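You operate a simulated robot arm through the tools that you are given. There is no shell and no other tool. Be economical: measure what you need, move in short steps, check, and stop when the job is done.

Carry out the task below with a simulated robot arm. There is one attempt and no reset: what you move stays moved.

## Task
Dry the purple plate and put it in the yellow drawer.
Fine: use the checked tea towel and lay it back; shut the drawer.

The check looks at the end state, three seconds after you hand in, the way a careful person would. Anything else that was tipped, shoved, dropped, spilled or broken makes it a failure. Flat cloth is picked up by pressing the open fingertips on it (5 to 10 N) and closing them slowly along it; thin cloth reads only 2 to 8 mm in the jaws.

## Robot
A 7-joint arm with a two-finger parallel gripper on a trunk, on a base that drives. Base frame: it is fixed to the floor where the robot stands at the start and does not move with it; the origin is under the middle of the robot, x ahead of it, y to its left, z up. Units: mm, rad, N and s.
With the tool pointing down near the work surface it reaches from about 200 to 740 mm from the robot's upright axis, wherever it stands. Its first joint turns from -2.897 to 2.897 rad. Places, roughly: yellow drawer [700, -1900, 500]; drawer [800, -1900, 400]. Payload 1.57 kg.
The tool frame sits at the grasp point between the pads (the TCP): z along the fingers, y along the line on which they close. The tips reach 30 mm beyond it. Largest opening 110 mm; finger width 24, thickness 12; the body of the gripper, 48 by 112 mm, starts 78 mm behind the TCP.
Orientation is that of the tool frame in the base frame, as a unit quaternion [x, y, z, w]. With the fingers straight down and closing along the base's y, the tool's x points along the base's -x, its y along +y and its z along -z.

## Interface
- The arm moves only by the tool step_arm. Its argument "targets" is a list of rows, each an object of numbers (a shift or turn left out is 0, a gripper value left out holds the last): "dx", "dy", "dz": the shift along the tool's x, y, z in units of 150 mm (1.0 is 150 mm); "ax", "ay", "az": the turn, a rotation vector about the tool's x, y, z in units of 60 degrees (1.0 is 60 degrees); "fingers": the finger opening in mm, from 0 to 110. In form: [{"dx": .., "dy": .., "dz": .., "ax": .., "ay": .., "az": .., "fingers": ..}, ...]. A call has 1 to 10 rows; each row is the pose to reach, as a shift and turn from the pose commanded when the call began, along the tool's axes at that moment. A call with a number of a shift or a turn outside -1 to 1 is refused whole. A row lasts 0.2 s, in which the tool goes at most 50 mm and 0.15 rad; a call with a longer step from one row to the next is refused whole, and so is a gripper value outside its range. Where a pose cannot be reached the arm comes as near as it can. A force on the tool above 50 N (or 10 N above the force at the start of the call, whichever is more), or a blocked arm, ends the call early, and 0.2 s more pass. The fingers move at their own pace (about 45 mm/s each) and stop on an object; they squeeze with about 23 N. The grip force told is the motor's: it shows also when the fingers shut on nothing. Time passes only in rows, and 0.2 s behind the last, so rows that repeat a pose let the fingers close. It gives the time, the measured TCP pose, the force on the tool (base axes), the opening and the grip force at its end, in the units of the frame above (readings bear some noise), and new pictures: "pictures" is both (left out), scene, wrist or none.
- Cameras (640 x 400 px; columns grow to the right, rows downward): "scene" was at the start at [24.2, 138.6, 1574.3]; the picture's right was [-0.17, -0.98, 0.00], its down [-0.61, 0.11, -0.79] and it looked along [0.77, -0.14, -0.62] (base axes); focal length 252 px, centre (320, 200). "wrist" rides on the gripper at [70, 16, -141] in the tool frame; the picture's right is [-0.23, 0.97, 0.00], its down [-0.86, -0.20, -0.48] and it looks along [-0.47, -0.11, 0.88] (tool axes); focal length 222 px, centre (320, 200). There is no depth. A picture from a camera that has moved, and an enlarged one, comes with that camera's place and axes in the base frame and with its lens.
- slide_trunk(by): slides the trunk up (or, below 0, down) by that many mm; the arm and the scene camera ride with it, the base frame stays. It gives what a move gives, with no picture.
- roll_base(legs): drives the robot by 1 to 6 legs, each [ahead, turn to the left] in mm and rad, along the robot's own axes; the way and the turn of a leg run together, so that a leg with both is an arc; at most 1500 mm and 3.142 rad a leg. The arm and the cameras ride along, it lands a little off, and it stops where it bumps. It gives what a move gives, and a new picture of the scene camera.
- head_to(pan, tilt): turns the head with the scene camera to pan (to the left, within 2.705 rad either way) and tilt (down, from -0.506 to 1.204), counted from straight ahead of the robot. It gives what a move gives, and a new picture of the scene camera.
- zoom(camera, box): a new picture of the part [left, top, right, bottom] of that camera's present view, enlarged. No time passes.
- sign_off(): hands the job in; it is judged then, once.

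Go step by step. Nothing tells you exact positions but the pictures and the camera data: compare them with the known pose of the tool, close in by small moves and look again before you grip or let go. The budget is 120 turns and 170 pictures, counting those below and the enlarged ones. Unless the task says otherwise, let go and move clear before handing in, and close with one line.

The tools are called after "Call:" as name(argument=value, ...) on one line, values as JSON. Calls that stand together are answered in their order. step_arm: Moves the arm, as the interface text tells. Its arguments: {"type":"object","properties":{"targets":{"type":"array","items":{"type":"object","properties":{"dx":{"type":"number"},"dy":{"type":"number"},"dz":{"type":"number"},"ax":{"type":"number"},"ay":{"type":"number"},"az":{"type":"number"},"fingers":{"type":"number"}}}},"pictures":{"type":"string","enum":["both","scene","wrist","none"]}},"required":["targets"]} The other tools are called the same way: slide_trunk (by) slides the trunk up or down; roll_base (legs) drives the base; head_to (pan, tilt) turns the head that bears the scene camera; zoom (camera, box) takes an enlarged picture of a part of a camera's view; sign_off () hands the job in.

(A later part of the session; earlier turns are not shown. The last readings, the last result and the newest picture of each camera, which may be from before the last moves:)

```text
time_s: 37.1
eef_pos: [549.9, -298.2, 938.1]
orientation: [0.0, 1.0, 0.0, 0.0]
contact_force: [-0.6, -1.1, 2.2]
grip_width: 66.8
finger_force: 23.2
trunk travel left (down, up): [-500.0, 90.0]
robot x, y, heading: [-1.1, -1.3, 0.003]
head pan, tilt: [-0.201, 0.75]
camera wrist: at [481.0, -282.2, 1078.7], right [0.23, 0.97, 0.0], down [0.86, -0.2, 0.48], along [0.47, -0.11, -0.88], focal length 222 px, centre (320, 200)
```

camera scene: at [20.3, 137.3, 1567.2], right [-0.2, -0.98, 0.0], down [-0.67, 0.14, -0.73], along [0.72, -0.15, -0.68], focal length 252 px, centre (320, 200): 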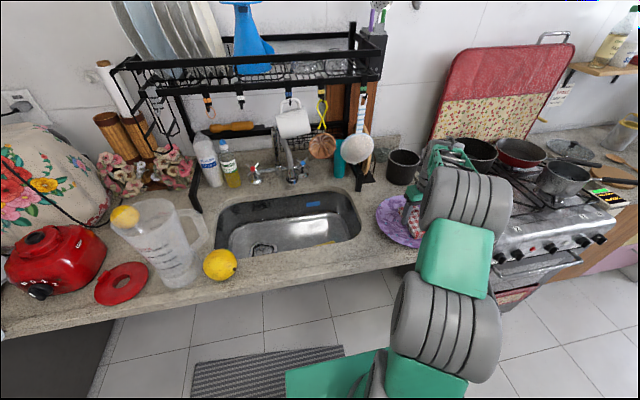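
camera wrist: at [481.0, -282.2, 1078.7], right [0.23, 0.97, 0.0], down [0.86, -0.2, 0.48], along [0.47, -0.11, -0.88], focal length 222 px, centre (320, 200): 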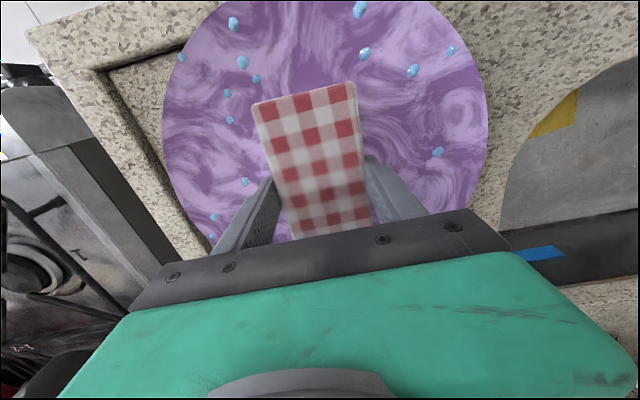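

Only outer drops remain, on the rim slope. I'll work around the rim with the towel's edges, starting with the near-right quadrant.

Call:
step_arm(targets=[{"dz": -0.15}, {"dz": -0.15, "dx": 0.17, "dy": -0.23}, {"dz": -0.1, "dx": 0.17, "dy": -0.23}, {"dz": -0.08, "dx": 0.17, "dy": -0.23}, {"dz": -0.065, "dx": 0.17, "dy": -0.23}], pictures="none")

Call:
step_arm(targets=[{"dz": 0.007}, {"dz": 0.013}], pictures="wrist")

```text
time_s: 38.4
eef_pos: [525.3, -332.5, 946.3]
orientation: [0.001, 1.0, 0.0, -0.001]
contact_force: [0.0, -1.0, 3.2]
grip_width: 67.1
finger_force: 23.4
trunk travel left (down, up): [-500.0, 90.0]
robot x, y, heading: [-0.2, -3.6, 0.001]
head pan, tilt: [-0.201, 0.75]
```

```text
time_s: 39.0
eef_pos: [524.3, -334.0, 945.6]
orientation: [0.0, 1.0, 0.001, 0.001]
contact_force: [-1.0, -0.1, 7.2]
grip_width: 66.9
finger_force: 23.5
trunk travel left (down, up): [-500.0, 90.0]
robot x, y, heading: [-1.4, 1.0, 0.001]
head pan, tilt: [-0.201, 0.75]
camera wrist: at [455.3, -316.6, 1087.3], right [0.23, 0.97, 0.0], down [0.85, -0.2, 0.48], along [0.47, -0.11, -0.88], focal length 222 px, centre (320, 200)
```

wrist: 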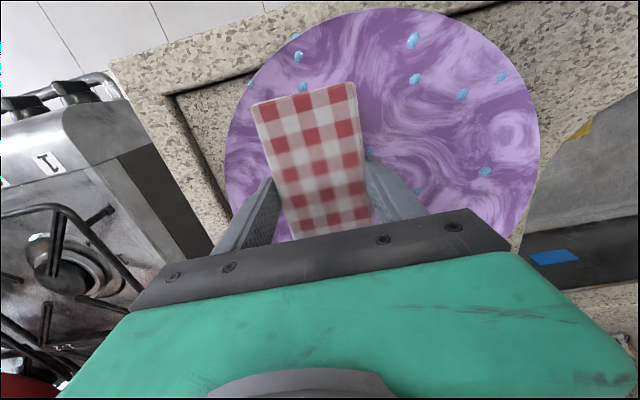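

Call:
step_arm(targets=[{"dz": -0.005, "dx": 0.05, "dy": 0.04}, {"dz": -0.005, "dx": 0.12, "dy": 0.09}, {"dz": -0.005}, {"dz": -0.005, "dx": -0.12, "dy": -0.09}, {"dz": -0.005, "dx": -0.24, "dy": -0.15}, {"dz": -0.005, "dx": -0.36, "dy": -0.2}, {"dz": -0.005, "dx": -0.24, "dy": -0.15}, {"dz": -0.005, "dx": -0.12, "dy": -0.08}, {"dz": -0.005}], pictures="wrist")

```text
time_s: 41.0
eef_pos: [523.2, -332.7, 944.4]
orientation: [0.002, 1.0, 0.0, -0.001]
contact_force: [0.2, 0.2, 3.3]
grip_width: 67.0
finger_force: 22.6
trunk travel left (down, up): [-500.0, 90.0]
robot x, y, heading: [-2.3, 1.0, 0.001]
head pan, tilt: [-0.201, 0.75]
camera wrist: at [455.0, -316.5, 1086.4], right [0.23, 0.97, 0.0], down [0.85, -0.2, 0.48], along [0.47, -0.11, -0.88], focal length 222 px, centre (320, 200)
```

wrist: 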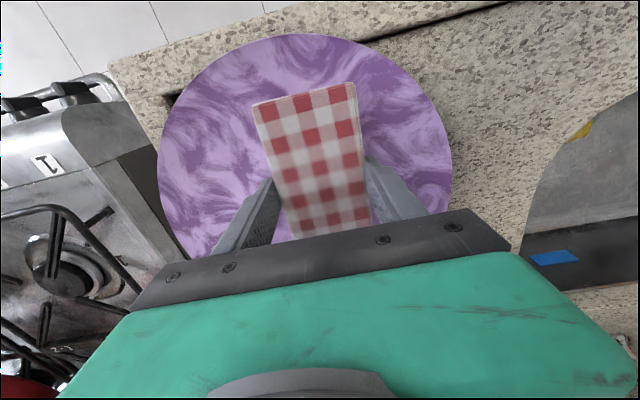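

No drops are visible now. I'll lift the towel aside and inspect the whole plate.

Call:
step_arm(targets=[{"dz": -0.25}, {"dz": -0.5, "dy": 0.15}, {"dz": -0.7, "dy": 0.35}, {"dz": -0.85, "dy": 0.6}, {"dz": -1.0, "dy": 0.8, "dx": -0.1}, {"dz": -1.0, "dy": 1.0, "dx": -0.2}], pictures="wrist")

Call:
zoom(camera="wrist", box=[100, 30, 320, 250])

```text
time_s: 42.4
eef_pos: [555.9, -184.6, 1096.3]
orientation: [0.001, 1.0, 0.001, -0.001]
contact_force: [0.2, -0.3, -0.7]
grip_width: 67.0
finger_force: 22.7
trunk travel left (down, up): [-500.0, 90.0]
robot x, y, heading: [-2.7, 2.6, 0.001]
head pan, tilt: [-0.201, 0.75]
camera wrist: at [486.5, -167.0, 1238.3], right [0.23, 0.97, 0.0], down [0.85, -0.2, 0.48], along [0.47, -0.11, -0.88], focal length 222 px, centre (320, 200)
```

wrist: 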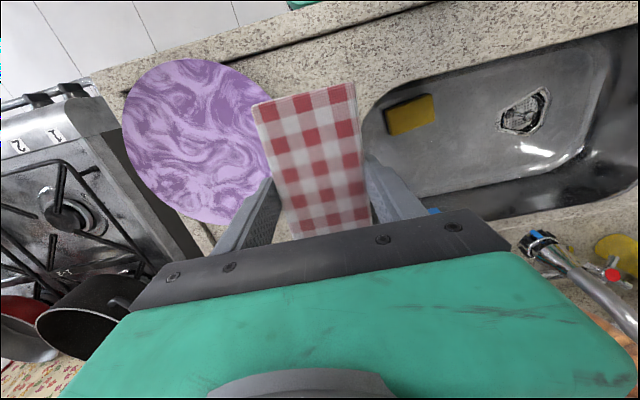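

```text
1.82 times, centred on (210, 140) of wrist
camera zoom: at [486.5, -167.0, 1238.3], right [0.23, 0.97, 0.0], down [0.85, -0.2, 0.48], along [0.47, -0.11, -0.88], focal length 404 px, centre (520, 309)
```

zoom: 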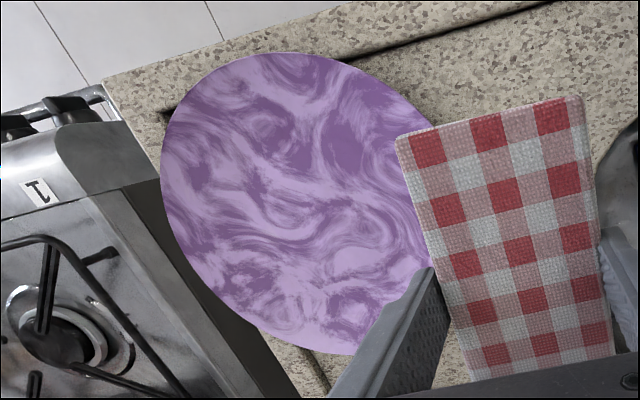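

The plate is dry. Next I'll take the towel back to its place at (483,0).

Call:
step_arm(targets=[{"dx": 0.06, "dy": 0.12, "az": 0.14}, {"dx": 0.12, "dy": 0.24, "az": 0.28}, {"dx": 0.18, "dy": 0.36, "az": 0.42}, {"dx": 0.24, "dy": 0.5, "az": 0.56}, {"dx": 0.3, "dy": 0.64, "az": 0.7}, {"dx": 0.36, "dy": 0.78, "az": 0.84}, {"dx": 0.42, "dy": 0.9, "az": 0.98}, {"dx": 0.48, "dy": 1.0, "az": 1.0}], pictures="none")

```text
time_s: 44.1
eef_pos: [484.2, -32.6, 1096.6]
orientation: [0.502, 0.865, -0.001, 0.0]
contact_force: [0.1, 0.4, -0.6]
grip_width: 67.1
finger_force: 22.9
trunk travel left (down, up): [-500.0, 90.0]
robot x, y, heading: [-1.0, 4.3, -0.004]
head pan, tilt: [-0.201, 0.75]
```

Call:
step_arm(targets=[{"dx": 0.06, "dy": 0.03, "az": 0.14, "dz": 0.1}, {"dx": 0.12, "dy": 0.06, "az": 0.28, "dz": 0.3}, {"dx": 0.191, "dy": 0.104, "az": 0.42, "dz": 0.5}, {"dx": 0.191, "dy": 0.104, "az": 0.56, "dz": 0.7}, {"dx": 0.191, "dy": 0.104, "az": 0.57, "dz": 0.9}, {"dx": 0.191, "dy": 0.104, "az": 0.57, "dz": 1.0}])

```text
time_s: 45.5
eef_pos: [481.4, -0.3, 944.3]
orientation: [0.733, 0.68, -0.001, 0.0]
contact_force: [-0.1, -0.8, -1.0]
grip_width: 67.1
finger_force: 23.2
trunk travel left (down, up): [-500.0, 90.0]
robot x, y, heading: [0.0, -0.8, -0.001]
head pan, tilt: [-0.201, 0.75]
camera scene: at [20.7, 137.2, 1567.2], right [-0.2, -0.98, 0.0], down [-0.67, 0.14, -0.73], along [0.72, -0.15, -0.68], focal length 252 px, centre (320, 200)
camera wrist: at [504.1, 68.0, 1087.0], right [0.95, -0.3, 0.0], down [-0.26, -0.84, 0.48], along [-0.14, -0.46, -0.88], focal length 222 px, centre (320, 200)
```

scene: 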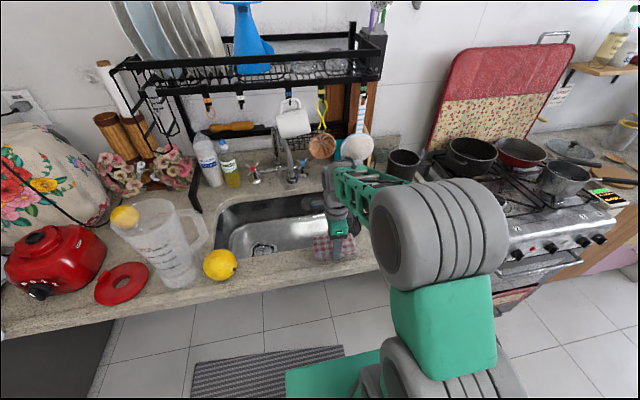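
wrist: 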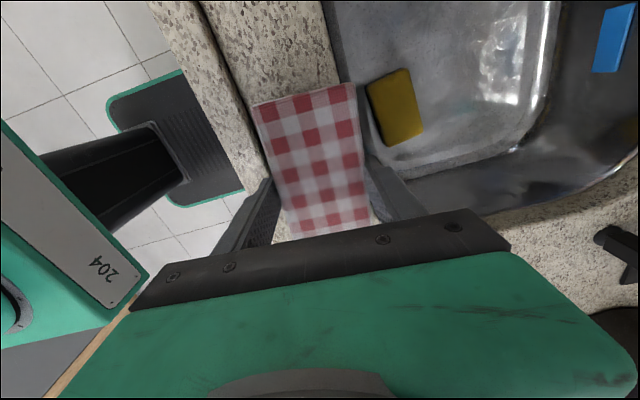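

Call:
step_arm(targets=[{"dy": 0.01, "dz": 0.04}, {"dy": 0.01, "dz": 0.065}, {"dy": 0.01, "dz": 0.08}, {"dy": 0.01, "dz": 0.087}], pictures="none")

```text
time_s: 46.5
eef_pos: [483.8, -2.5, 932.1]
orientation: [0.733, 0.68, 0.001, -0.001]
contact_force: [0.4, -0.5, -1.5]
grip_width: 66.9
finger_force: 23.2
trunk travel left (down, up): [-500.0, 90.0]
robot x, y, heading: [2.0, -1.5, -0.001]
head pan, tilt: [-0.201, 0.75]
```

Call:
step_arm(targets=[{"dz": 0.01}, {"dz": 0.02}], pictures="none")

```text
time_s: 47.1
eef_pos: [484.2, -1.4, 930.4]
orientation: [0.733, 0.68, 0.001, 0.001]
contact_force: [-0.5, 0.7, 7.3]
grip_width: 67.2
finger_force: 23.3
trunk travel left (down, up): [-500.0, 90.0]
robot x, y, heading: [-0.2, -1.5, 0.004]
head pan, tilt: [-0.201, 0.75]
```

It's touching the counter (7 N). I'll open just enough, then rise clear.

Call:
step_arm(targets=[{"dz": -0.008, "fingers": 75}, {"dz": -0.008, "fingers": 88}, {"dz": -0.008, "fingers": 88}, {"dz": -0.1, "fingers": 88}, {"dz": -0.4, "fingers": 88}, {"dz": -0.7, "fingers": 100}, {"dz": -1.0, "fingers": 100}])

Call:
zoom(camera="wrist", box=[200, 50, 420, 240])

```text
time_s: 48.8
eef_pos: [485.1, -2.8, 1079.6]
orientation: [0.733, 0.68, 0.0, 0.0]
contact_force: [0.2, 0.5, -0.1]
grip_width: 100.1
finger_force: 0.0
trunk travel left (down, up): [-500.0, 90.0]
robot x, y, heading: [-1.2, 1.9, -0.001]
head pan, tilt: [-0.201, 0.75]
camera scene: at [20.4, 137.2, 1567.1], right [-0.2, -0.98, 0.0], down [-0.67, 0.14, -0.73], along [0.72, -0.15, -0.68], focal length 252 px, centre (320, 200)
camera wrist: at [506.7, 67.2, 1221.0], right [0.95, -0.3, 0.0], down [-0.26, -0.84, 0.48], along [-0.14, -0.46, -0.88], focal length 222 px, centre (320, 200)
```

scene: 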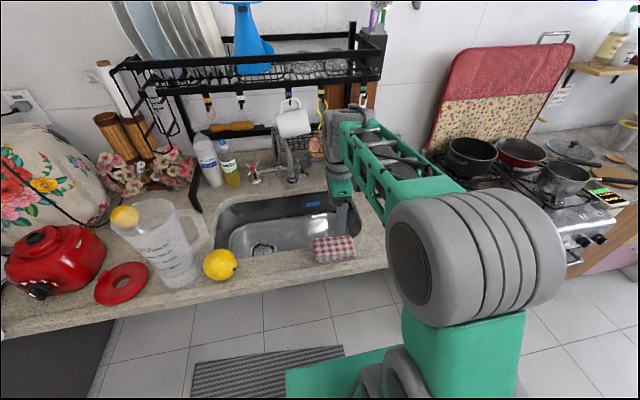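
wrist: 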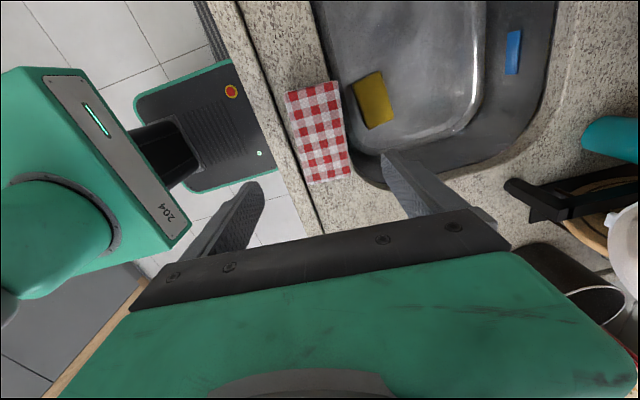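

```text
2.11 times, centred on (310, 145) of wrist
camera zoom: at [506.7, 67.2, 1221.0], right [0.95, -0.3, 0.0], down [-0.26, -0.84, 0.48], along [-0.14, -0.46, -0.88], focal length 468 px, centre (341, 316)
```

zoom: 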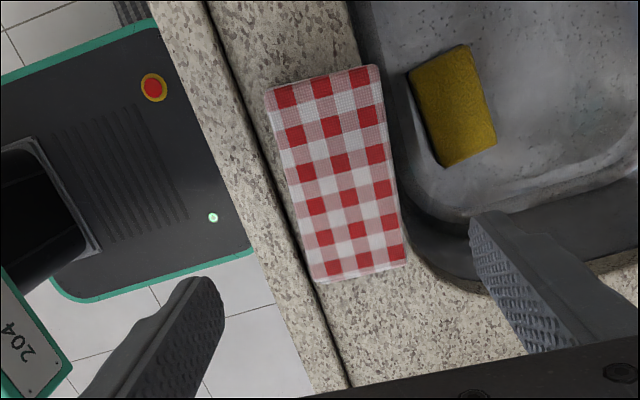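

The towel is back as it was. Before driving to the drawer I'll check the floor to the right and behind for obstacles.

Call:
head_to(pan=-1.5, tilt=0.9)

Call:
head_to(pan=-2.6, tilt=0.8)

```text
time_s: 50.2
eef_pos: [484.1, -1.2, 1078.6]
orientation: [0.733, 0.68, -0.001, 0.0]
contact_force: [-0.6, 0.0, 0.3]
grip_width: 100.2
finger_force: 0.0
trunk travel left (down, up): [-500.0, 90.0]
robot x, y, heading: [-1.4, -1.5, -0.002]
head pan, tilt: [-1.499, 0.901]
camera scene: at [-55.3, 78.4, 1555.3], right [-1.0, -0.07, 0.0], down [-0.06, 0.78, -0.62], along [0.04, -0.62, -0.78], focal length 252 px, centre (320, 200)
```

scene: 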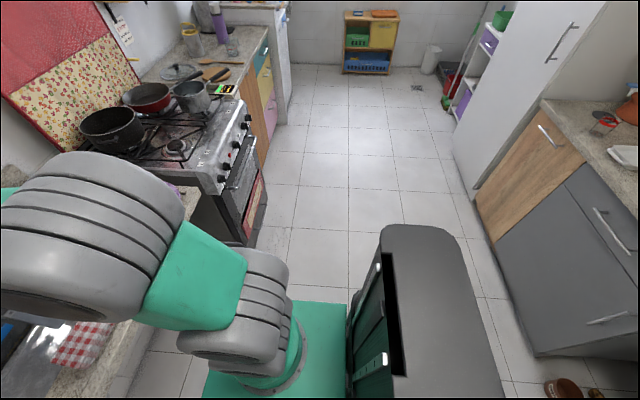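

```text
time_s: 51.5
eef_pos: [484.3, -2.3, 1079.2]
orientation: [0.733, 0.68, 0.0, 0.0]
contact_force: [0.4, 0.9, 0.5]
grip_width: 100.1
finger_force: 0.0
trunk travel left (down, up): [-500.0, 90.0]
robot x, y, heading: [-0.1, -1.8, 0.002]
head pan, tilt: [-2.601, 0.799]
camera scene: at [-129.8, 112.1, 1563.1], right [-0.52, 0.86, 0.0], down [0.61, 0.37, -0.7], along [-0.6, -0.36, -0.72], focal length 252 px, centre (320, 200)
```

scene: 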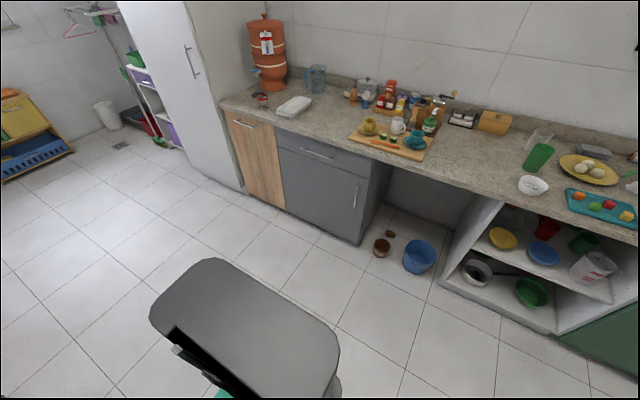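

The aisle is clear, about 1600 mm wide. I'll back up, turn right, drive to y≈-1900 and turn back to face the cabinet.

Call:
head_to(pan=0, tilt=0.7)

Call:
roll_base(legs=[[-250, 0], [0, -1.571], [1450, 0]])

```text
time_s: 53.9
eef_pos: [484.8, -1.5, 1079.6]
orientation: [0.733, 0.68, 0.001, 0.0]
contact_force: [0.9, 0.3, 0.5]
grip_width: 100.0
finger_force: 0.1
trunk travel left (down, up): [-500.0, 90.0]
robot x, y, heading: [0.3, 1.8, -0.001]
head pan, tilt: [0.0, 0.7]
camera scene: at [24.3, 153.7, 1571.4], right [0.0, -1.0, 0.0], down [-0.64, 0.0, -0.76], along [0.76, 0.0, -0.64], focal length 252 px, centre (320, 200)
```

scene: 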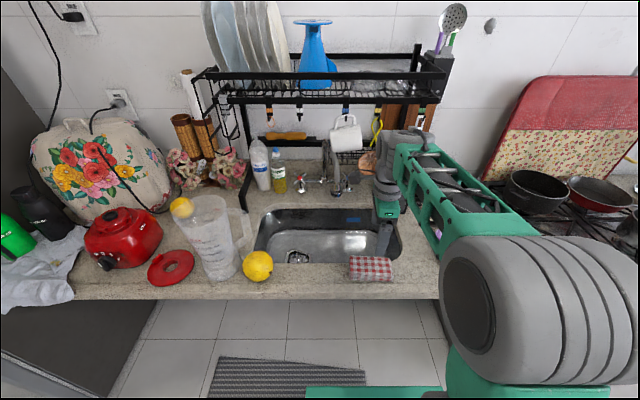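

```text
time_s: 66.4
eef_pos: [-268.1, -1941.8, 1079.7]
orientation: [0.999, -0.043, 0.0, -0.001]
contact_force: [-0.1, 0.6, 0.7]
grip_width: 99.8
finger_force: 0.1
trunk travel left (down, up): [-500.0, 90.0]
robot x, y, heading: [-265.1, -1455.6, -1.581]
head pan, tilt: [0.0, 0.7]
camera scene: at [-108.6, -1485.0, 1571.4], right [-1.0, 0.01, 0.0], down [0.01, 0.64, -0.76], along [-0.01, -0.76, -0.64], focal length 252 px, centre (320, 200)
```

scene: 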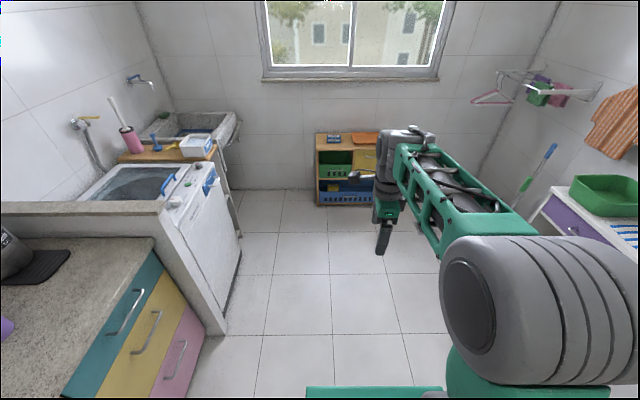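

I can see the teal, yellow and pink drawers; the yellow handle is near (490,-1875,640). I'll drive on 420 mm and turn to face them.

Call:
roll_base(legs=[[420, 0], [0, 1.581]])

```text
time_s: 72.8
eef_pos: [217.2, -1889.4, 1078.8]
orientation: [0.736, 0.676, -0.001, 0.0]
contact_force: [0.2, 0.6, -0.7]
grip_width: 100.1
finger_force: 0.2
trunk travel left (down, up): [-500.0, 90.0]
robot x, y, heading: [-267.8, -1881.2, -0.008]
head pan, tilt: [0.0, 0.7]
camera scene: at [-241.6, -1729.0, 1571.4], right [-0.01, -1.0, 0.0], down [-0.64, 0.01, -0.76], along [0.76, -0.01, -0.64], focal length 252 px, centre (320, 200)
```

scene: 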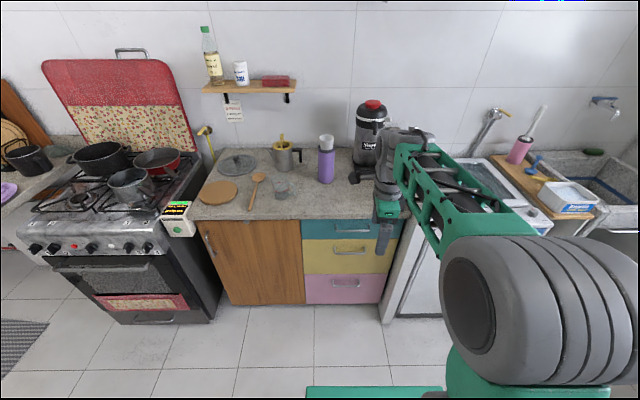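

Call:
zoom(camera="scene", box=[285, 200, 415, 315])

```text
3.48 times, centred on (350, 258) of scene
camera zoom: at [-241.6, -1729.0, 1571.4], right [-0.01, -1.0, 0.0], down [-0.64, 0.01, -0.76], along [0.76, -0.01, -0.64], focal length 876 px, centre (216, 0)
```

zoom: 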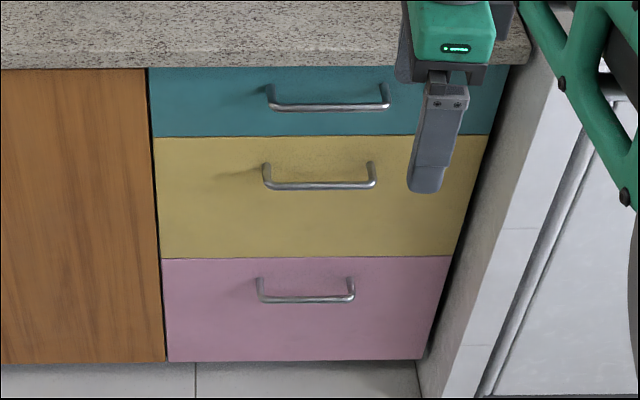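

The yellow front spans z≈450–718 and y≈-1650 to -2080, with the bar handle near (480,-1876,645). I'll lower the trunk and pitch the tool level.

Call:
slide_trunk(by=-400)

Call:
step_arm(targets=[{"ax": -0.14, "fingers": 60}, {"ax": -0.28}, {"ax": -0.42}, {"ax": -0.56}, {"ax": -0.7}, {"ax": -0.84}, {"ax": -0.98}, {"ax": -1.0}], pictures="none")

Call:
step_arm(targets=[{"ax": -0.14}, {"ax": -0.28}, {"ax": -0.42}, {"ax": -0.5}])

```text
time_s: 76.7
eef_pos: [217.6, -1889.2, 679.2]
orientation: [0.737, 0.676, 0.0, 0.0]
contact_force: [-0.3, -0.6, 0.1]
grip_width: 100.1
finger_force: 0.0
trunk travel left (down, up): [-100.0, 490.0]
robot x, y, heading: [-266.2, -1881.0, -0.014]
head pan, tilt: [0.0, 0.7]
```

```text
time_s: 78.5
eef_pos: [218.2, -1888.8, 677.2]
orientation: [0.639, 0.586, 0.337, 0.368]
contact_force: [0.5, 0.9, 0.1]
grip_width: 59.9
finger_force: 0.0
trunk travel left (down, up): [-100.0, 490.0]
robot x, y, heading: [-264.2, -1881.1, -0.007]
head pan, tilt: [0.0, 0.7]
```

```text
time_s: 79.5
eef_pos: [223.2, -1903.7, 663.1]
orientation: [0.534, 0.477, 0.458, 0.526]
contact_force: [-0.2, 1.0, -1.3]
grip_width: 59.9
finger_force: 0.1
trunk travel left (down, up): [-100.0, 490.0]
robot x, y, heading: [-269.3, -1881.8, -0.014]
head pan, tilt: [0.0, 0.7]
camera scene: at [-228.6, -1723.4, 1167.0], right [-0.01, -1.0, 0.01], down [-0.65, 0.0, -0.76], along [0.76, -0.01, -0.65], focal length 252 px, centre (320, 200)
camera wrist: at [93.0, -1815.9, 681.9], right [0.0, -0.21, 0.98], down [-0.59, -0.79, -0.17], along [0.81, -0.57, -0.13], focal length 222 px, centre (320, 200)
```

scene: 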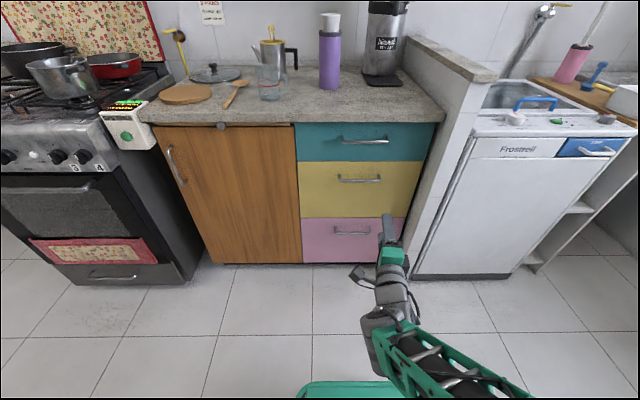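
wrist: 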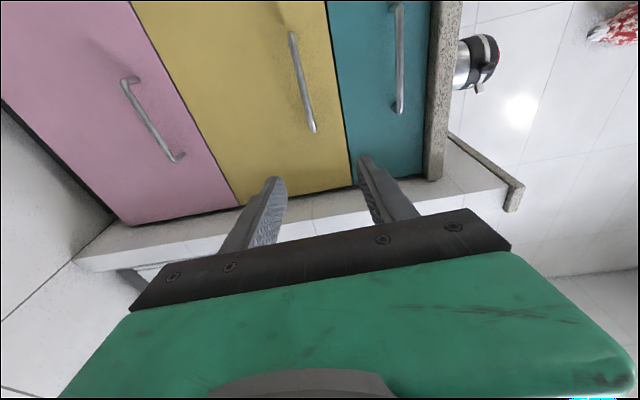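

Call:
zoom(camera="scene", box=[290, 115, 450, 215])

Call:
zoom(camera="wrist", box=[180, 0, 440, 163])

```text
4.00 times, centred on (370, 165) of scene
camera zoom: at [-228.6, -1723.4, 1167.0], right [-0.01, -1.0, 0.01], down [-0.65, 0.0, -0.76], along [0.76, -0.01, -0.65], focal length 1008 px, centre (120, 340)
```

zoom: 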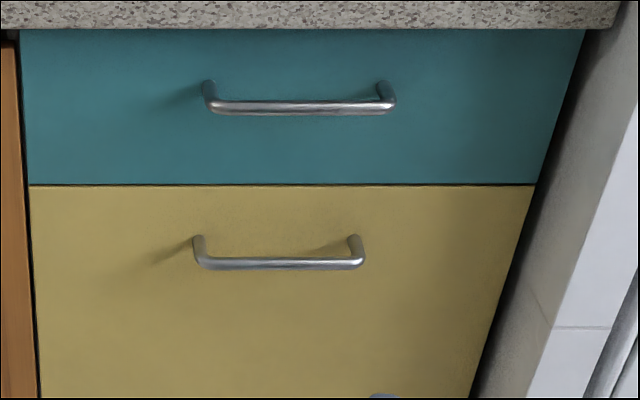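

```text
2.45 times, centred on (310, 82) of wrist
camera zoom: at [93.0, -1815.9, 681.9], right [0.0, -0.21, 0.98], down [-0.59, -0.79, -0.17], along [0.81, -0.57, -0.13], focal length 545 px, centre (344, 491)
```

zoom: 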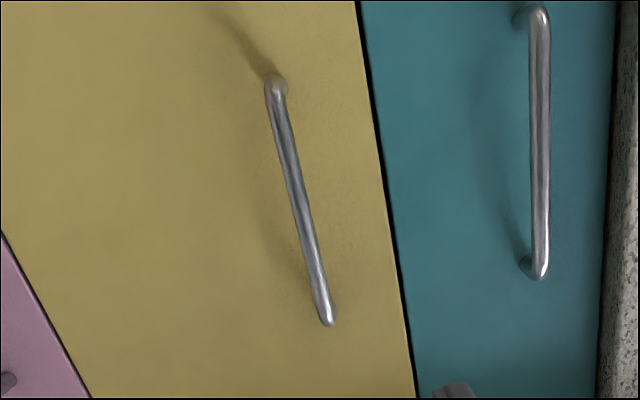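

The bar handle measures about (489,-1872,641), standing about 38 mm off the front. I'll bring the level gripper forward in line with it.

Call:
step_arm(targets=[{"dx": 0.05, "dy": -0.06, "dz": 0.2, "ay": 0.04}, {"dx": 0.1, "dy": -0.12, "dz": 0.4, "ay": 0.082}, {"dx": 0.15, "dy": -0.18, "dz": 0.6, "ay": 0.082}, {"dx": 0.19, "dy": -0.24, "dz": 0.8, "ay": 0.082}, {"dx": 0.19, "dy": -0.24, "dz": 1.0, "ay": 0.082}, {"dx": 0.19, "dy": -0.24, "dz": 1.0, "ay": 0.082}], pictures="wrist")

```text
time_s: 80.9
eef_pos: [369.0, -1873.5, 643.5]
orientation: [0.5, 0.499, 0.5, 0.5]
contact_force: [0.4, 0.8, 0.2]
grip_width: 59.6
finger_force: 0.0
trunk travel left (down, up): [-100.0, 490.0]
robot x, y, heading: [-268.4, -1879.1, -0.012]
head pan, tilt: [0.0, 0.7]
camera wrist: at [227.9, -1804.4, 660.2], right [0.0, -0.23, 0.97], down [-0.48, -0.85, -0.2], along [0.88, -0.47, -0.11], focal length 222 px, centre (320, 200)
```

wrist: 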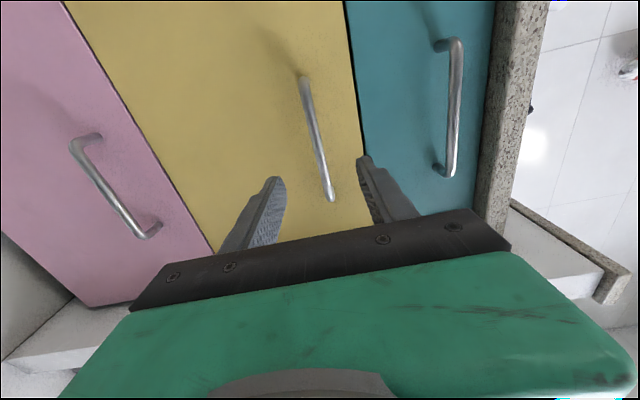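

The bar is centred between the fingers at z≈643. I'll advance 115 mm and close.

Call:
step_arm(targets=[{"dz": 0.2}, {"dz": 0.4}, {"dz": 0.6}, {"dz": 0.7}, {"dz": 0.77}], pictures="wrist")

```text
time_s: 82.1
eef_pos: [484.1, -1872.9, 643.0]
orientation: [0.5, 0.5, 0.5, 0.5]
contact_force: [-0.2, -0.1, -0.2]
grip_width: 59.6
finger_force: 0.1
trunk travel left (down, up): [-100.0, 490.0]
robot x, y, heading: [-266.3, -1881.2, -0.009]
head pan, tilt: [0.0, 0.7]
camera wrist: at [344.0, -1803.3, 659.6], right [0.0, -0.23, 0.97], down [-0.48, -0.86, -0.2], along [0.88, -0.47, -0.11], focal length 222 px, centre (320, 200)
```

wrist: 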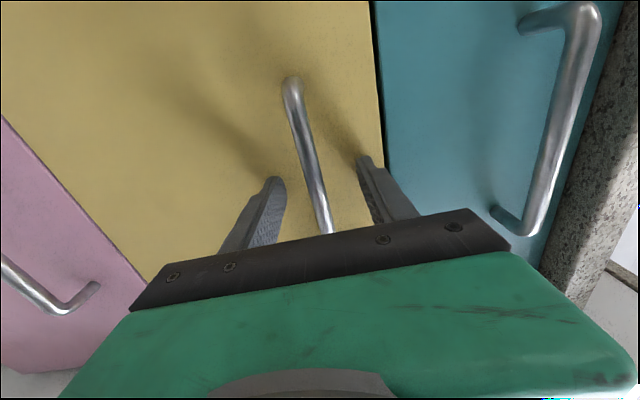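

Call:
step_arm(targets=[{"fingers": 40}, {"fingers": 20}, {"fingers": 5}, {"fingers": 0}, {"fingers": 0}, {"fingers": 0}], pictures="wrist")

```text
time_s: 83.5
eef_pos: [485.8, -1873.0, 642.6]
orientation: [0.5, 0.501, 0.499, 0.5]
contact_force: [-0.1, -0.7, -3.4]
grip_width: 11.6
finger_force: 29.1
trunk travel left (down, up): [-100.0, 490.0]
robot x, y, heading: [-269.8, -1883.2, -0.006]
head pan, tilt: [0.0, 0.7]
camera wrist: at [343.7, -1803.3, 658.9], right [0.0, -0.23, 0.97], down [-0.48, -0.86, -0.2], along [0.88, -0.47, -0.11], focal length 222 px, centre (320, 200)
```

wrist: 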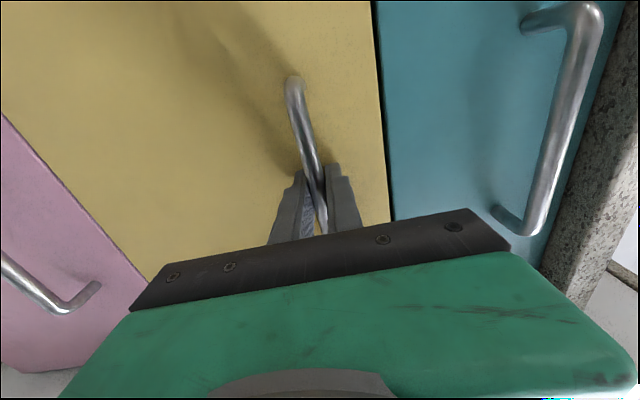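

The bar is gripped (11.6 mm). I'll pull with the arm first, in short steps.

Call:
step_arm(targets=[{"dz": -0.05}, {"dz": -0.12}, {"dz": -0.2}, {"dz": -0.3}, {"dz": -0.4}, {"dz": -0.5}], pictures="scene")

```text
time_s: 84.9
eef_pos: [409.9, -1874.1, 642.7]
orientation: [0.5, 0.501, 0.499, 0.499]
contact_force: [-0.5, -1.5, -7.8]
grip_width: 11.7
finger_force: 29.3
trunk travel left (down, up): [-100.0, 490.0]
robot x, y, heading: [-266.6, -1881.6, -0.015]
head pan, tilt: [0.0, 0.7]
camera scene: at [-241.1, -1729.2, 1171.3], right [-0.01, -1.0, 0.0], down [-0.64, 0.01, -0.76], along [0.76, -0.01, -0.64], focal length 252 px, centre (320, 200)
```

scene: 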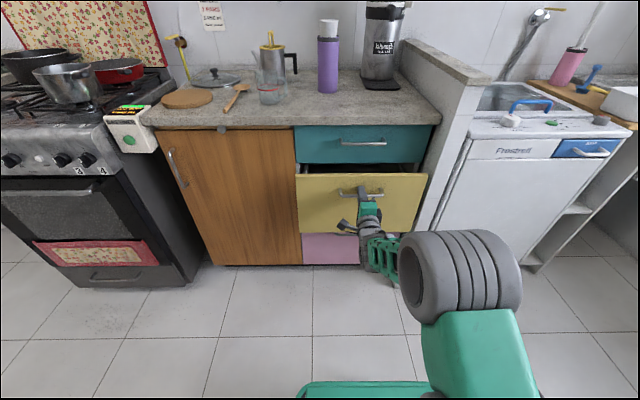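

It slides freely. I'll back the base 230 mm to open it further.

Call:
roll_base(legs=[[-230, 0]])

```text
time_s: 86.6
eef_pos: [177.6, -1872.5, 642.5]
orientation: [0.501, 0.5, 0.5, 0.499]
contact_force: [-0.2, -26.5, -9.9]
grip_width: 11.7
finger_force: 29.4
trunk travel left (down, up): [-100.0, 490.0]
robot x, y, heading: [-496.9, -1880.3, -0.014]
head pan, tilt: [0.0, 0.7]
camera scene: at [-472.6, -1728.1, 1171.6], right [-0.01, -1.0, 0.0], down [-0.64, 0.01, -0.76], along [0.76, -0.01, -0.64], focal length 252 px, centre (320, 200)
```

scene: 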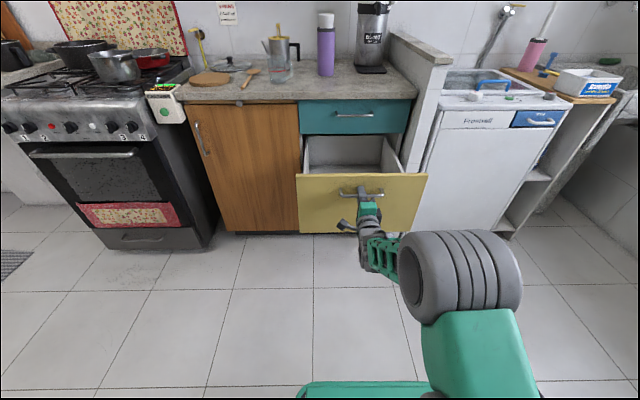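

The drawer is open about 305 mm. I'll see if it opens a bit further.

Call:
step_arm(targets=[{"dz": -0.08}, {"dz": -0.16}, {"dz": -0.24}, {"dz": -0.32}, {"dz": -0.4}], pictures="scene")

```text
time_s: 87.8
eef_pos: [118.0, -1871.7, 642.8]
orientation: [0.5, 0.501, 0.499, 0.5]
contact_force: [0.2, -14.4, -3.2]
grip_width: 11.8
finger_force: 29.0
trunk travel left (down, up): [-100.0, 490.0]
robot x, y, heading: [-502.7, -1881.3, -0.016]
head pan, tilt: [0.0, 0.7]
camera scene: at [-472.9, -1727.5, 1171.5], right [-0.01, -1.0, 0.0], down [-0.64, 0.01, -0.76], along [0.76, -0.01, -0.64], focal length 252 px, centre (320, 200)
```

scene: 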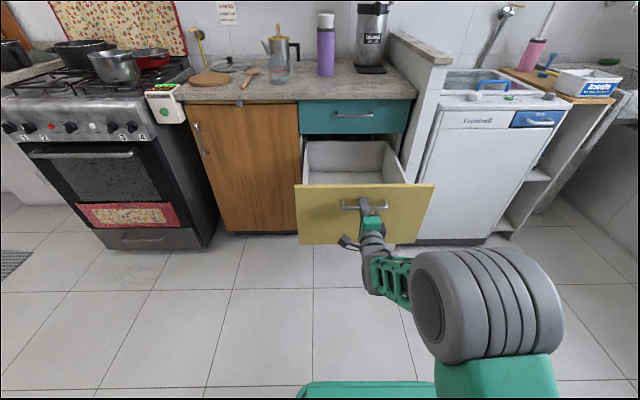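

It's open about 365 mm, with an empty box inside. I'll release the handle and back away.

Call:
step_arm(targets=[{"fingers": 30}, {"fingers": 60}, {"fingers": 60}], pictures="none")

Call:
roll_base(legs=[[-180, 0]])

```text
time_s: 88.6
eef_pos: [116.9, -1869.7, 642.9]
orientation: [0.499, 0.501, 0.499, 0.501]
contact_force: [-0.1, -0.1, -0.7]
grip_width: 59.8
finger_force: 0.1
trunk travel left (down, up): [-100.0, 490.0]
robot x, y, heading: [-497.6, -1878.7, -0.009]
head pan, tilt: [0.0, 0.7]
```

```text
time_s: 90.1
eef_pos: [-60.6, -1868.7, 641.6]
orientation: [0.5, 0.501, 0.499, 0.5]
contact_force: [-0.1, -1.1, -0.5]
grip_width: 59.9
finger_force: 0.1
trunk travel left (down, up): [-100.0, 490.0]
robot x, y, heading: [-677.6, -1874.8, -0.017]
head pan, tilt: [0.0, 0.7]
camera scene: at [-651.9, -1724.4, 1171.4], right [-0.01, -1.0, 0.0], down [-0.64, 0.01, -0.76], along [0.76, -0.01, -0.64], focal length 252 px, centre (320, 200)
```

scene: 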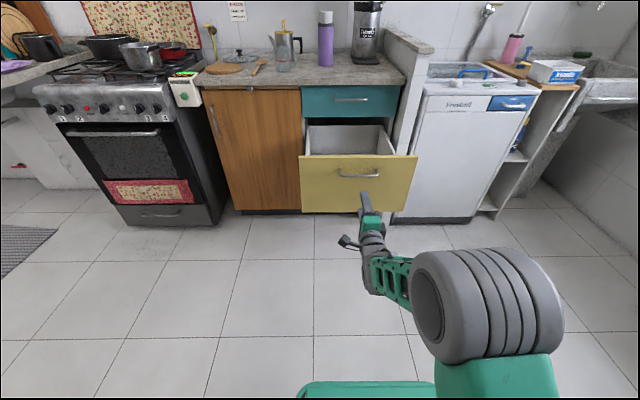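

The drawer stands open and I'm clear of it. I'll raise the trunk and drive back to stand in front of the plate.

Call:
slide_trunk(by=400)

Call:
roll_base(legs=[[150, 0], [0, 1.588], [1500, 0]])

```text
time_s: 93.9
eef_pos: [-60.1, -1867.1, 1041.8]
orientation: [0.5, 0.501, 0.499, 0.5]
contact_force: [0.4, -0.6, -0.8]
grip_width: 59.9
finger_force: 0.1
trunk travel left (down, up): [-500.0, 90.0]
robot x, y, heading: [-678.3, -1878.2, -0.017]
head pan, tilt: [0.0, 0.7]
```

```text
time_s: 106.3
eef_pos: [-573.6, 247.9, 1042.1]
orientation: [-0.01, 0.708, 0.707, -0.008]
contact_force: [0.0, 0.3, 0.9]
grip_width: 60.3
finger_force: 0.0
trunk travel left (down, up): [-500.0, 90.0]
robot x, y, heading: [-548.4, -372.0, 1.585]
head pan, tilt: [0.0, 0.7]
camera scene: at [-703.6, -347.0, 1571.4], right [1.0, 0.01, 0.0], down [0.01, -0.64, -0.76], along [-0.01, 0.76, -0.64], focal length 252 px, centre (320, 200)
```

scene: 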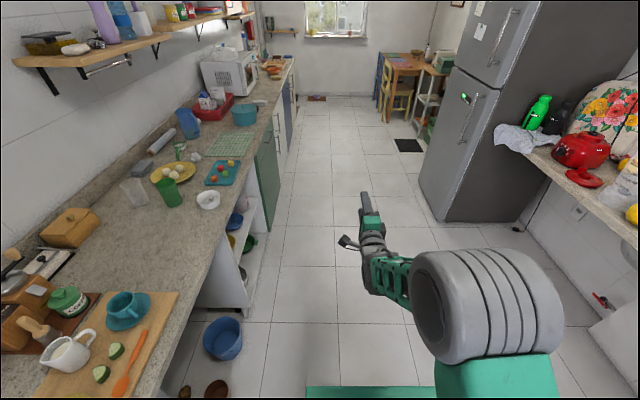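

Call:
roll_base(legs=[[0, -1.585], [280, 0]])

Call:
step_arm(targets=[{"ax": 0.14, "dz": -0.1}, {"ax": 0.28, "dz": -0.2}, {"ax": 0.42, "dz": -0.3}, {"ax": 0.56, "dz": -0.3}, {"ax": 0.7, "dz": -0.3}, {"ax": 0.84, "dz": -0.3}, {"ax": 0.98, "dz": -0.3}, {"ax": 1.0, "dz": -0.3}], pictures="none")

Call:
step_arm(targets=[{"ax": 0.14}, {"ax": 0.28}, {"ax": 0.42}, {"ax": 0.5}], pictures="wrist")

```text
time_s: 112.1
eef_pos: [351.5, -362.5, 1041.9]
orientation: [0.5, 0.501, 0.499, 0.5]
contact_force: [0.3, 0.8, -0.3]
grip_width: 59.8
finger_force: 0.0
trunk travel left (down, up): [-500.0, 90.0]
robot x, y, heading: [-266.8, -371.2, -0.009]
head pan, tilt: [0.0, 0.7]
camera scene: at [-239.5, -219.0, 1571.4], right [-0.01, -1.0, 0.0], down [-0.64, 0.01, -0.76], along [0.76, -0.01, -0.64], focal length 252 px, centre (320, 200)
```

scene: 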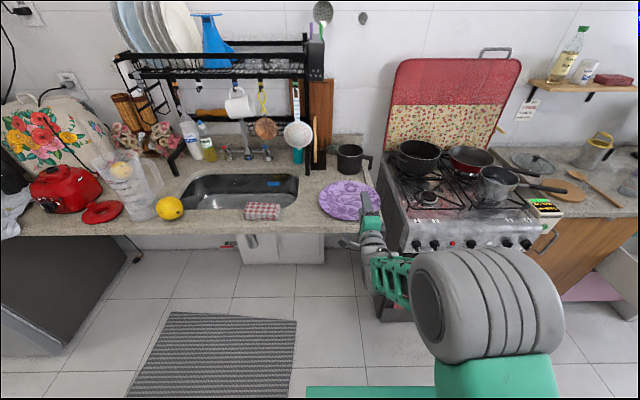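

```text
time_s: 113.9
eef_pos: [305.6, -362.9, 1042.4]
orientation: [0.683, 0.684, 0.181, 0.183]
contact_force: [-0.2, 0.9, -0.5]
grip_width: 59.9
finger_force: 0.0
trunk travel left (down, up): [-500.0, 90.0]
robot x, y, heading: [-270.0, -372.7, -0.01]
head pan, tilt: [0.0, 0.7]
```

```text
time_s: 114.9
eef_pos: [306.5, -363.4, 1044.0]
orientation: [0.706, 0.708, -0.002, -0.001]
contact_force: [0.7, 0.4, 0.0]
grip_width: 59.9
finger_force: 0.2
trunk travel left (down, up): [-500.0, 90.0]
robot x, y, heading: [-267.1, -376.4, -0.016]
head pan, tilt: [0.0, 0.7]
camera wrist: at [323.7, -292.8, 1184.2], right [0.97, -0.23, 0.0], down [-0.2, -0.85, 0.48], along [-0.11, -0.47, -0.88], focal length 222 px, centre (320, 200)
```

wrist: 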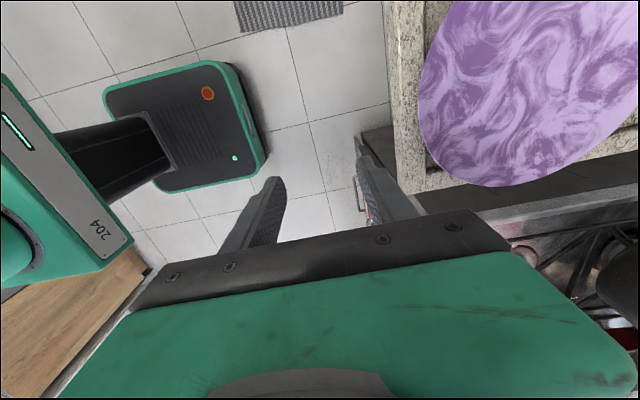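

Call:
zoom(camera="scene", box=[300, 160, 420, 250])

Call:
zoom(camera="wrist", box=[360, 0, 640, 200])

```text
4.44 times, centred on (360, 205) of scene
camera zoom: at [-239.3, -219.0, 1571.4], right [-0.01, -1.0, 0.0], down [-0.64, 0.01, -0.76], along [0.76, -0.01, -0.64], focal length 1120 px, centre (142, 178)
```

zoom: 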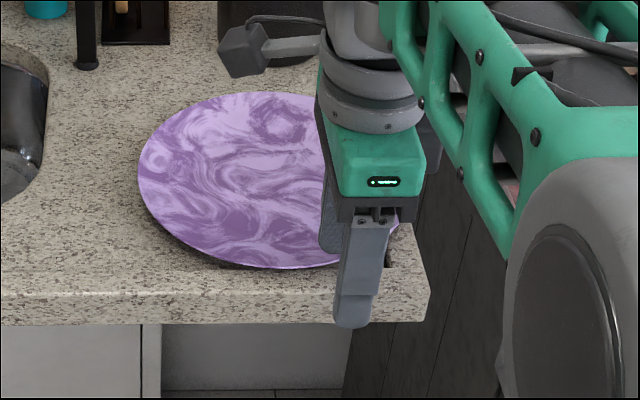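

```text
2.00 times, centred on (500, 100) of wrist
camera zoom: at [323.7, -292.8, 1184.2], right [0.97, -0.23, 0.0], down [-0.2, -0.85, 0.48], along [-0.11, -0.47, -0.88], focal length 444 px, centre (-40, 400)
```

zoom: 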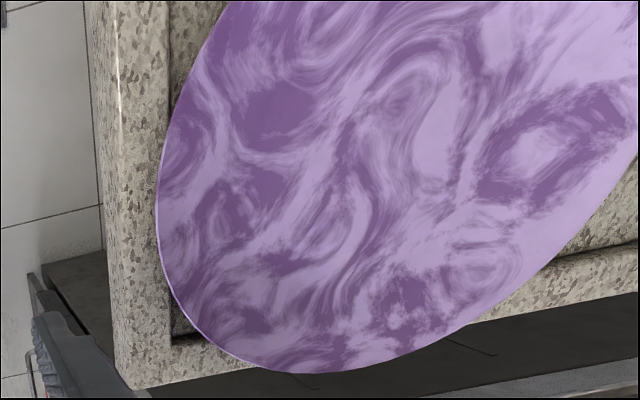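

The plate is dry and sits near the counter's front-right corner. I'll pull it with closed fingertips until its near rim overhangs the front edge, so there's room to grip above and below.

Call:
roll_base(legs=[[215, 0]])

Call:
step_arm(targets=[{"fingers": 30}, {"fingers": 0}, {"fingers": 0}, {"fingers": 0}], pictures="wrist")

```text
time_s: 116.6
eef_pos: [521.4, -365.2, 1042.1]
orientation: [0.707, 0.707, -0.001, -0.001]
contact_force: [0.7, 0.6, 0.2]
grip_width: 60.0
finger_force: 0.0
trunk travel left (down, up): [-500.0, 90.0]
robot x, y, heading: [-52.7, -374.1, -0.008]
head pan, tilt: [0.0, 0.7]
camera scene: at [-24.9, -221.4, 1571.4], right [-0.01, -1.0, 0.0], down [-0.64, 0.01, -0.76], along [0.76, -0.01, -0.64], focal length 252 px, centre (320, 200)
```

scene: 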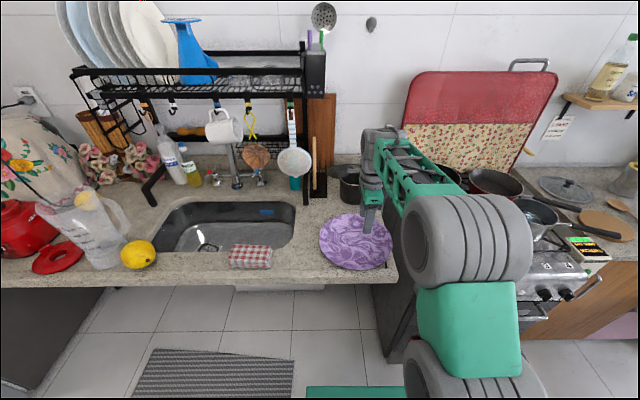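

```text
time_s: 117.6
eef_pos: [520.6, -365.5, 1042.2]
orientation: [0.708, 0.707, -0.001, 0.0]
contact_force: [-0.3, 0.0, 0.0]
grip_width: 0.0
finger_force: 14.4
trunk travel left (down, up): [-500.0, 90.0]
robot x, y, heading: [-53.8, -378.3, -0.006]
head pan, tilt: [0.0, 0.7]
camera wrist: at [537.6, -294.8, 1184.1], right [0.97, -0.23, 0.0], down [-0.2, -0.85, 0.48], along [-0.11, -0.47, -0.88], focal length 222 px, centre (320, 200)
```

wrist: 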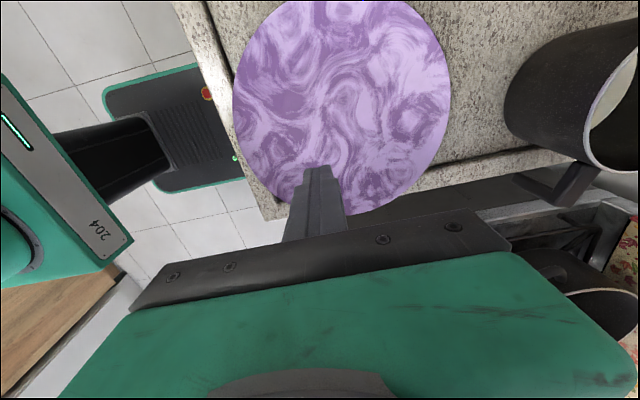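

Call:
step_arm(targets=[{"dx": 0.05, "dy": 0.12, "dz": 0.15}, {"dx": 0.093, "dy": 0.23, "dz": 0.4}, {"dx": 0.093, "dy": 0.23, "dz": 0.6}, {"dx": 0.093, "dy": 0.23, "dz": 0.7}, {"dx": 0.093, "dy": 0.23, "dz": 0.74}], pictures="none")

Call:
step_arm(targets=[{"dz": 0.012}, {"dz": 0.024}, {"dz": 0.036}], pictures="none")

```text
time_s: 118.8
eef_pos: [554.3, -351.6, 931.3]
orientation: [0.707, 0.707, -0.002, 0.0]
contact_force: [-0.3, 0.5, 0.6]
grip_width: 0.0
finger_force: 21.4
trunk travel left (down, up): [-500.0, 90.0]
robot x, y, heading: [-54.9, -375.6, -0.009]
head pan, tilt: [0.0, 0.7]
```

```text
time_s: 119.6
eef_pos: [556.1, -350.8, 927.3]
orientation: [0.707, 0.707, -0.001, 0.002]
contact_force: [0.6, -0.2, 5.6]
grip_width: 0.0
finger_force: 21.6
trunk travel left (down, up): [-500.0, 90.0]
robot x, y, heading: [-50.0, -371.3, -0.009]
head pan, tilt: [0.0, 0.7]
```

Light contact at the centre. I'll press a little more and drag 45 mm toward me to see if the plate follows.

Call:
step_arm(targets=[{"dz": 0.01}, {"dz": 0.01, "dy": -0.06}, {"dz": 0.01, "dy": -0.12}, {"dz": 0.01, "dy": -0.18}, {"dz": 0.01, "dy": -0.24}, {"dz": 0.01, "dy": -0.3}], pictures="both")

```text
time_s: 121.0
eef_pos: [511.4, -352.0, 927.9]
orientation: [0.708, 0.707, 0.003, 0.003]
contact_force: [19.8, 0.0, 29.1]
grip_width: 0.0
finger_force: 21.7
trunk travel left (down, up): [-500.0, 90.0]
robot x, y, heading: [-50.7, -374.9, -0.012]
head pan, tilt: [0.0, 0.7]
camera scene: at [-25.2, -221.6, 1571.6], right [-0.01, -1.0, 0.0], down [-0.64, 0.01, -0.77], along [0.76, -0.01, -0.64], focal length 252 px, centre (320, 200)
camera wrist: at [528.5, -281.4, 1069.9], right [0.97, -0.23, 0.01], down [-0.2, -0.85, 0.48], along [-0.1, -0.47, -0.88], focal length 222 px, centre (320, 200)
```

scene: 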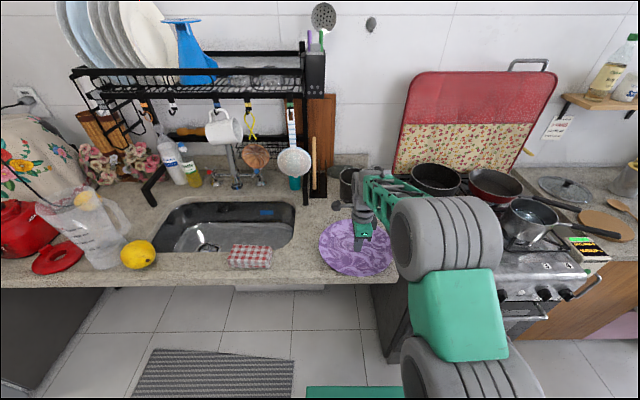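
wrist: 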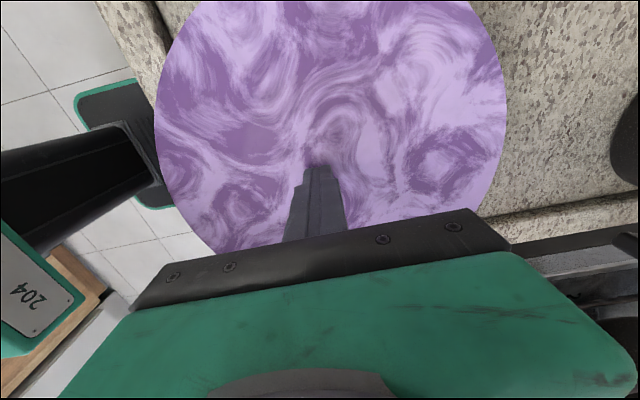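

The plate followed about 30 mm, then resisted, perhaps on the small drip lip at the front. I'll lift off and look.

Call:
step_arm(targets=[{"dz": -0.05}, {"dz": -0.3}, {"dz": -0.6, "dy": 0.1}, {"dz": -0.8, "dy": 0.2}], pictures="wrist")

Call:
zoom(camera="scene", box=[300, 200, 420, 290])

```text
time_s: 122.0
eef_pos: [539.8, -350.2, 1044.2]
orientation: [0.707, 0.707, -0.001, -0.001]
contact_force: [0.1, 0.0, 0.5]
grip_width: 0.0
finger_force: 21.7
trunk travel left (down, up): [-500.0, 90.0]
robot x, y, heading: [-49.3, -374.9, -0.01]
head pan, tilt: [0.0, 0.7]
camera wrist: at [557.1, -280.5, 1186.4], right [0.97, -0.23, 0.0], down [-0.2, -0.85, 0.48], along [-0.11, -0.47, -0.88], focal length 222 px, centre (320, 200)
```

wrist: 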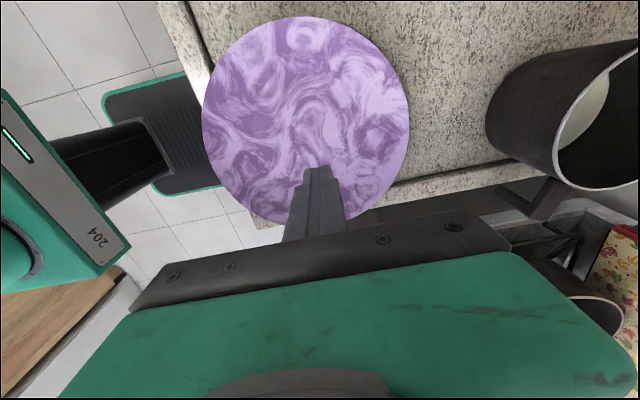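

```text
4.44 times, centred on (360, 245) of scene
camera zoom: at [-25.3, -221.4, 1571.3], right [-0.01, -1.0, 0.0], down [-0.64, 0.01, -0.76], along [0.76, -0.01, -0.64], focal length 1120 px, centre (142, 0)
```

zoom: 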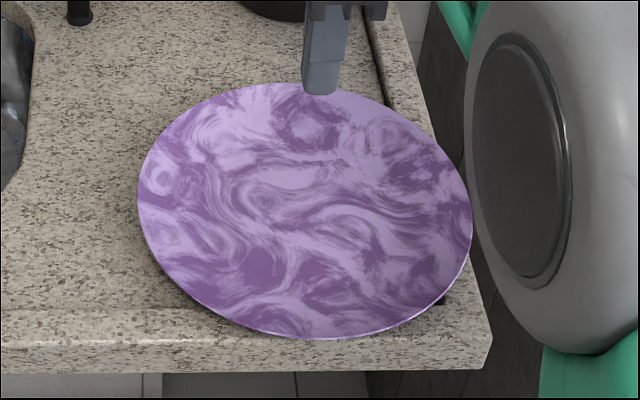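

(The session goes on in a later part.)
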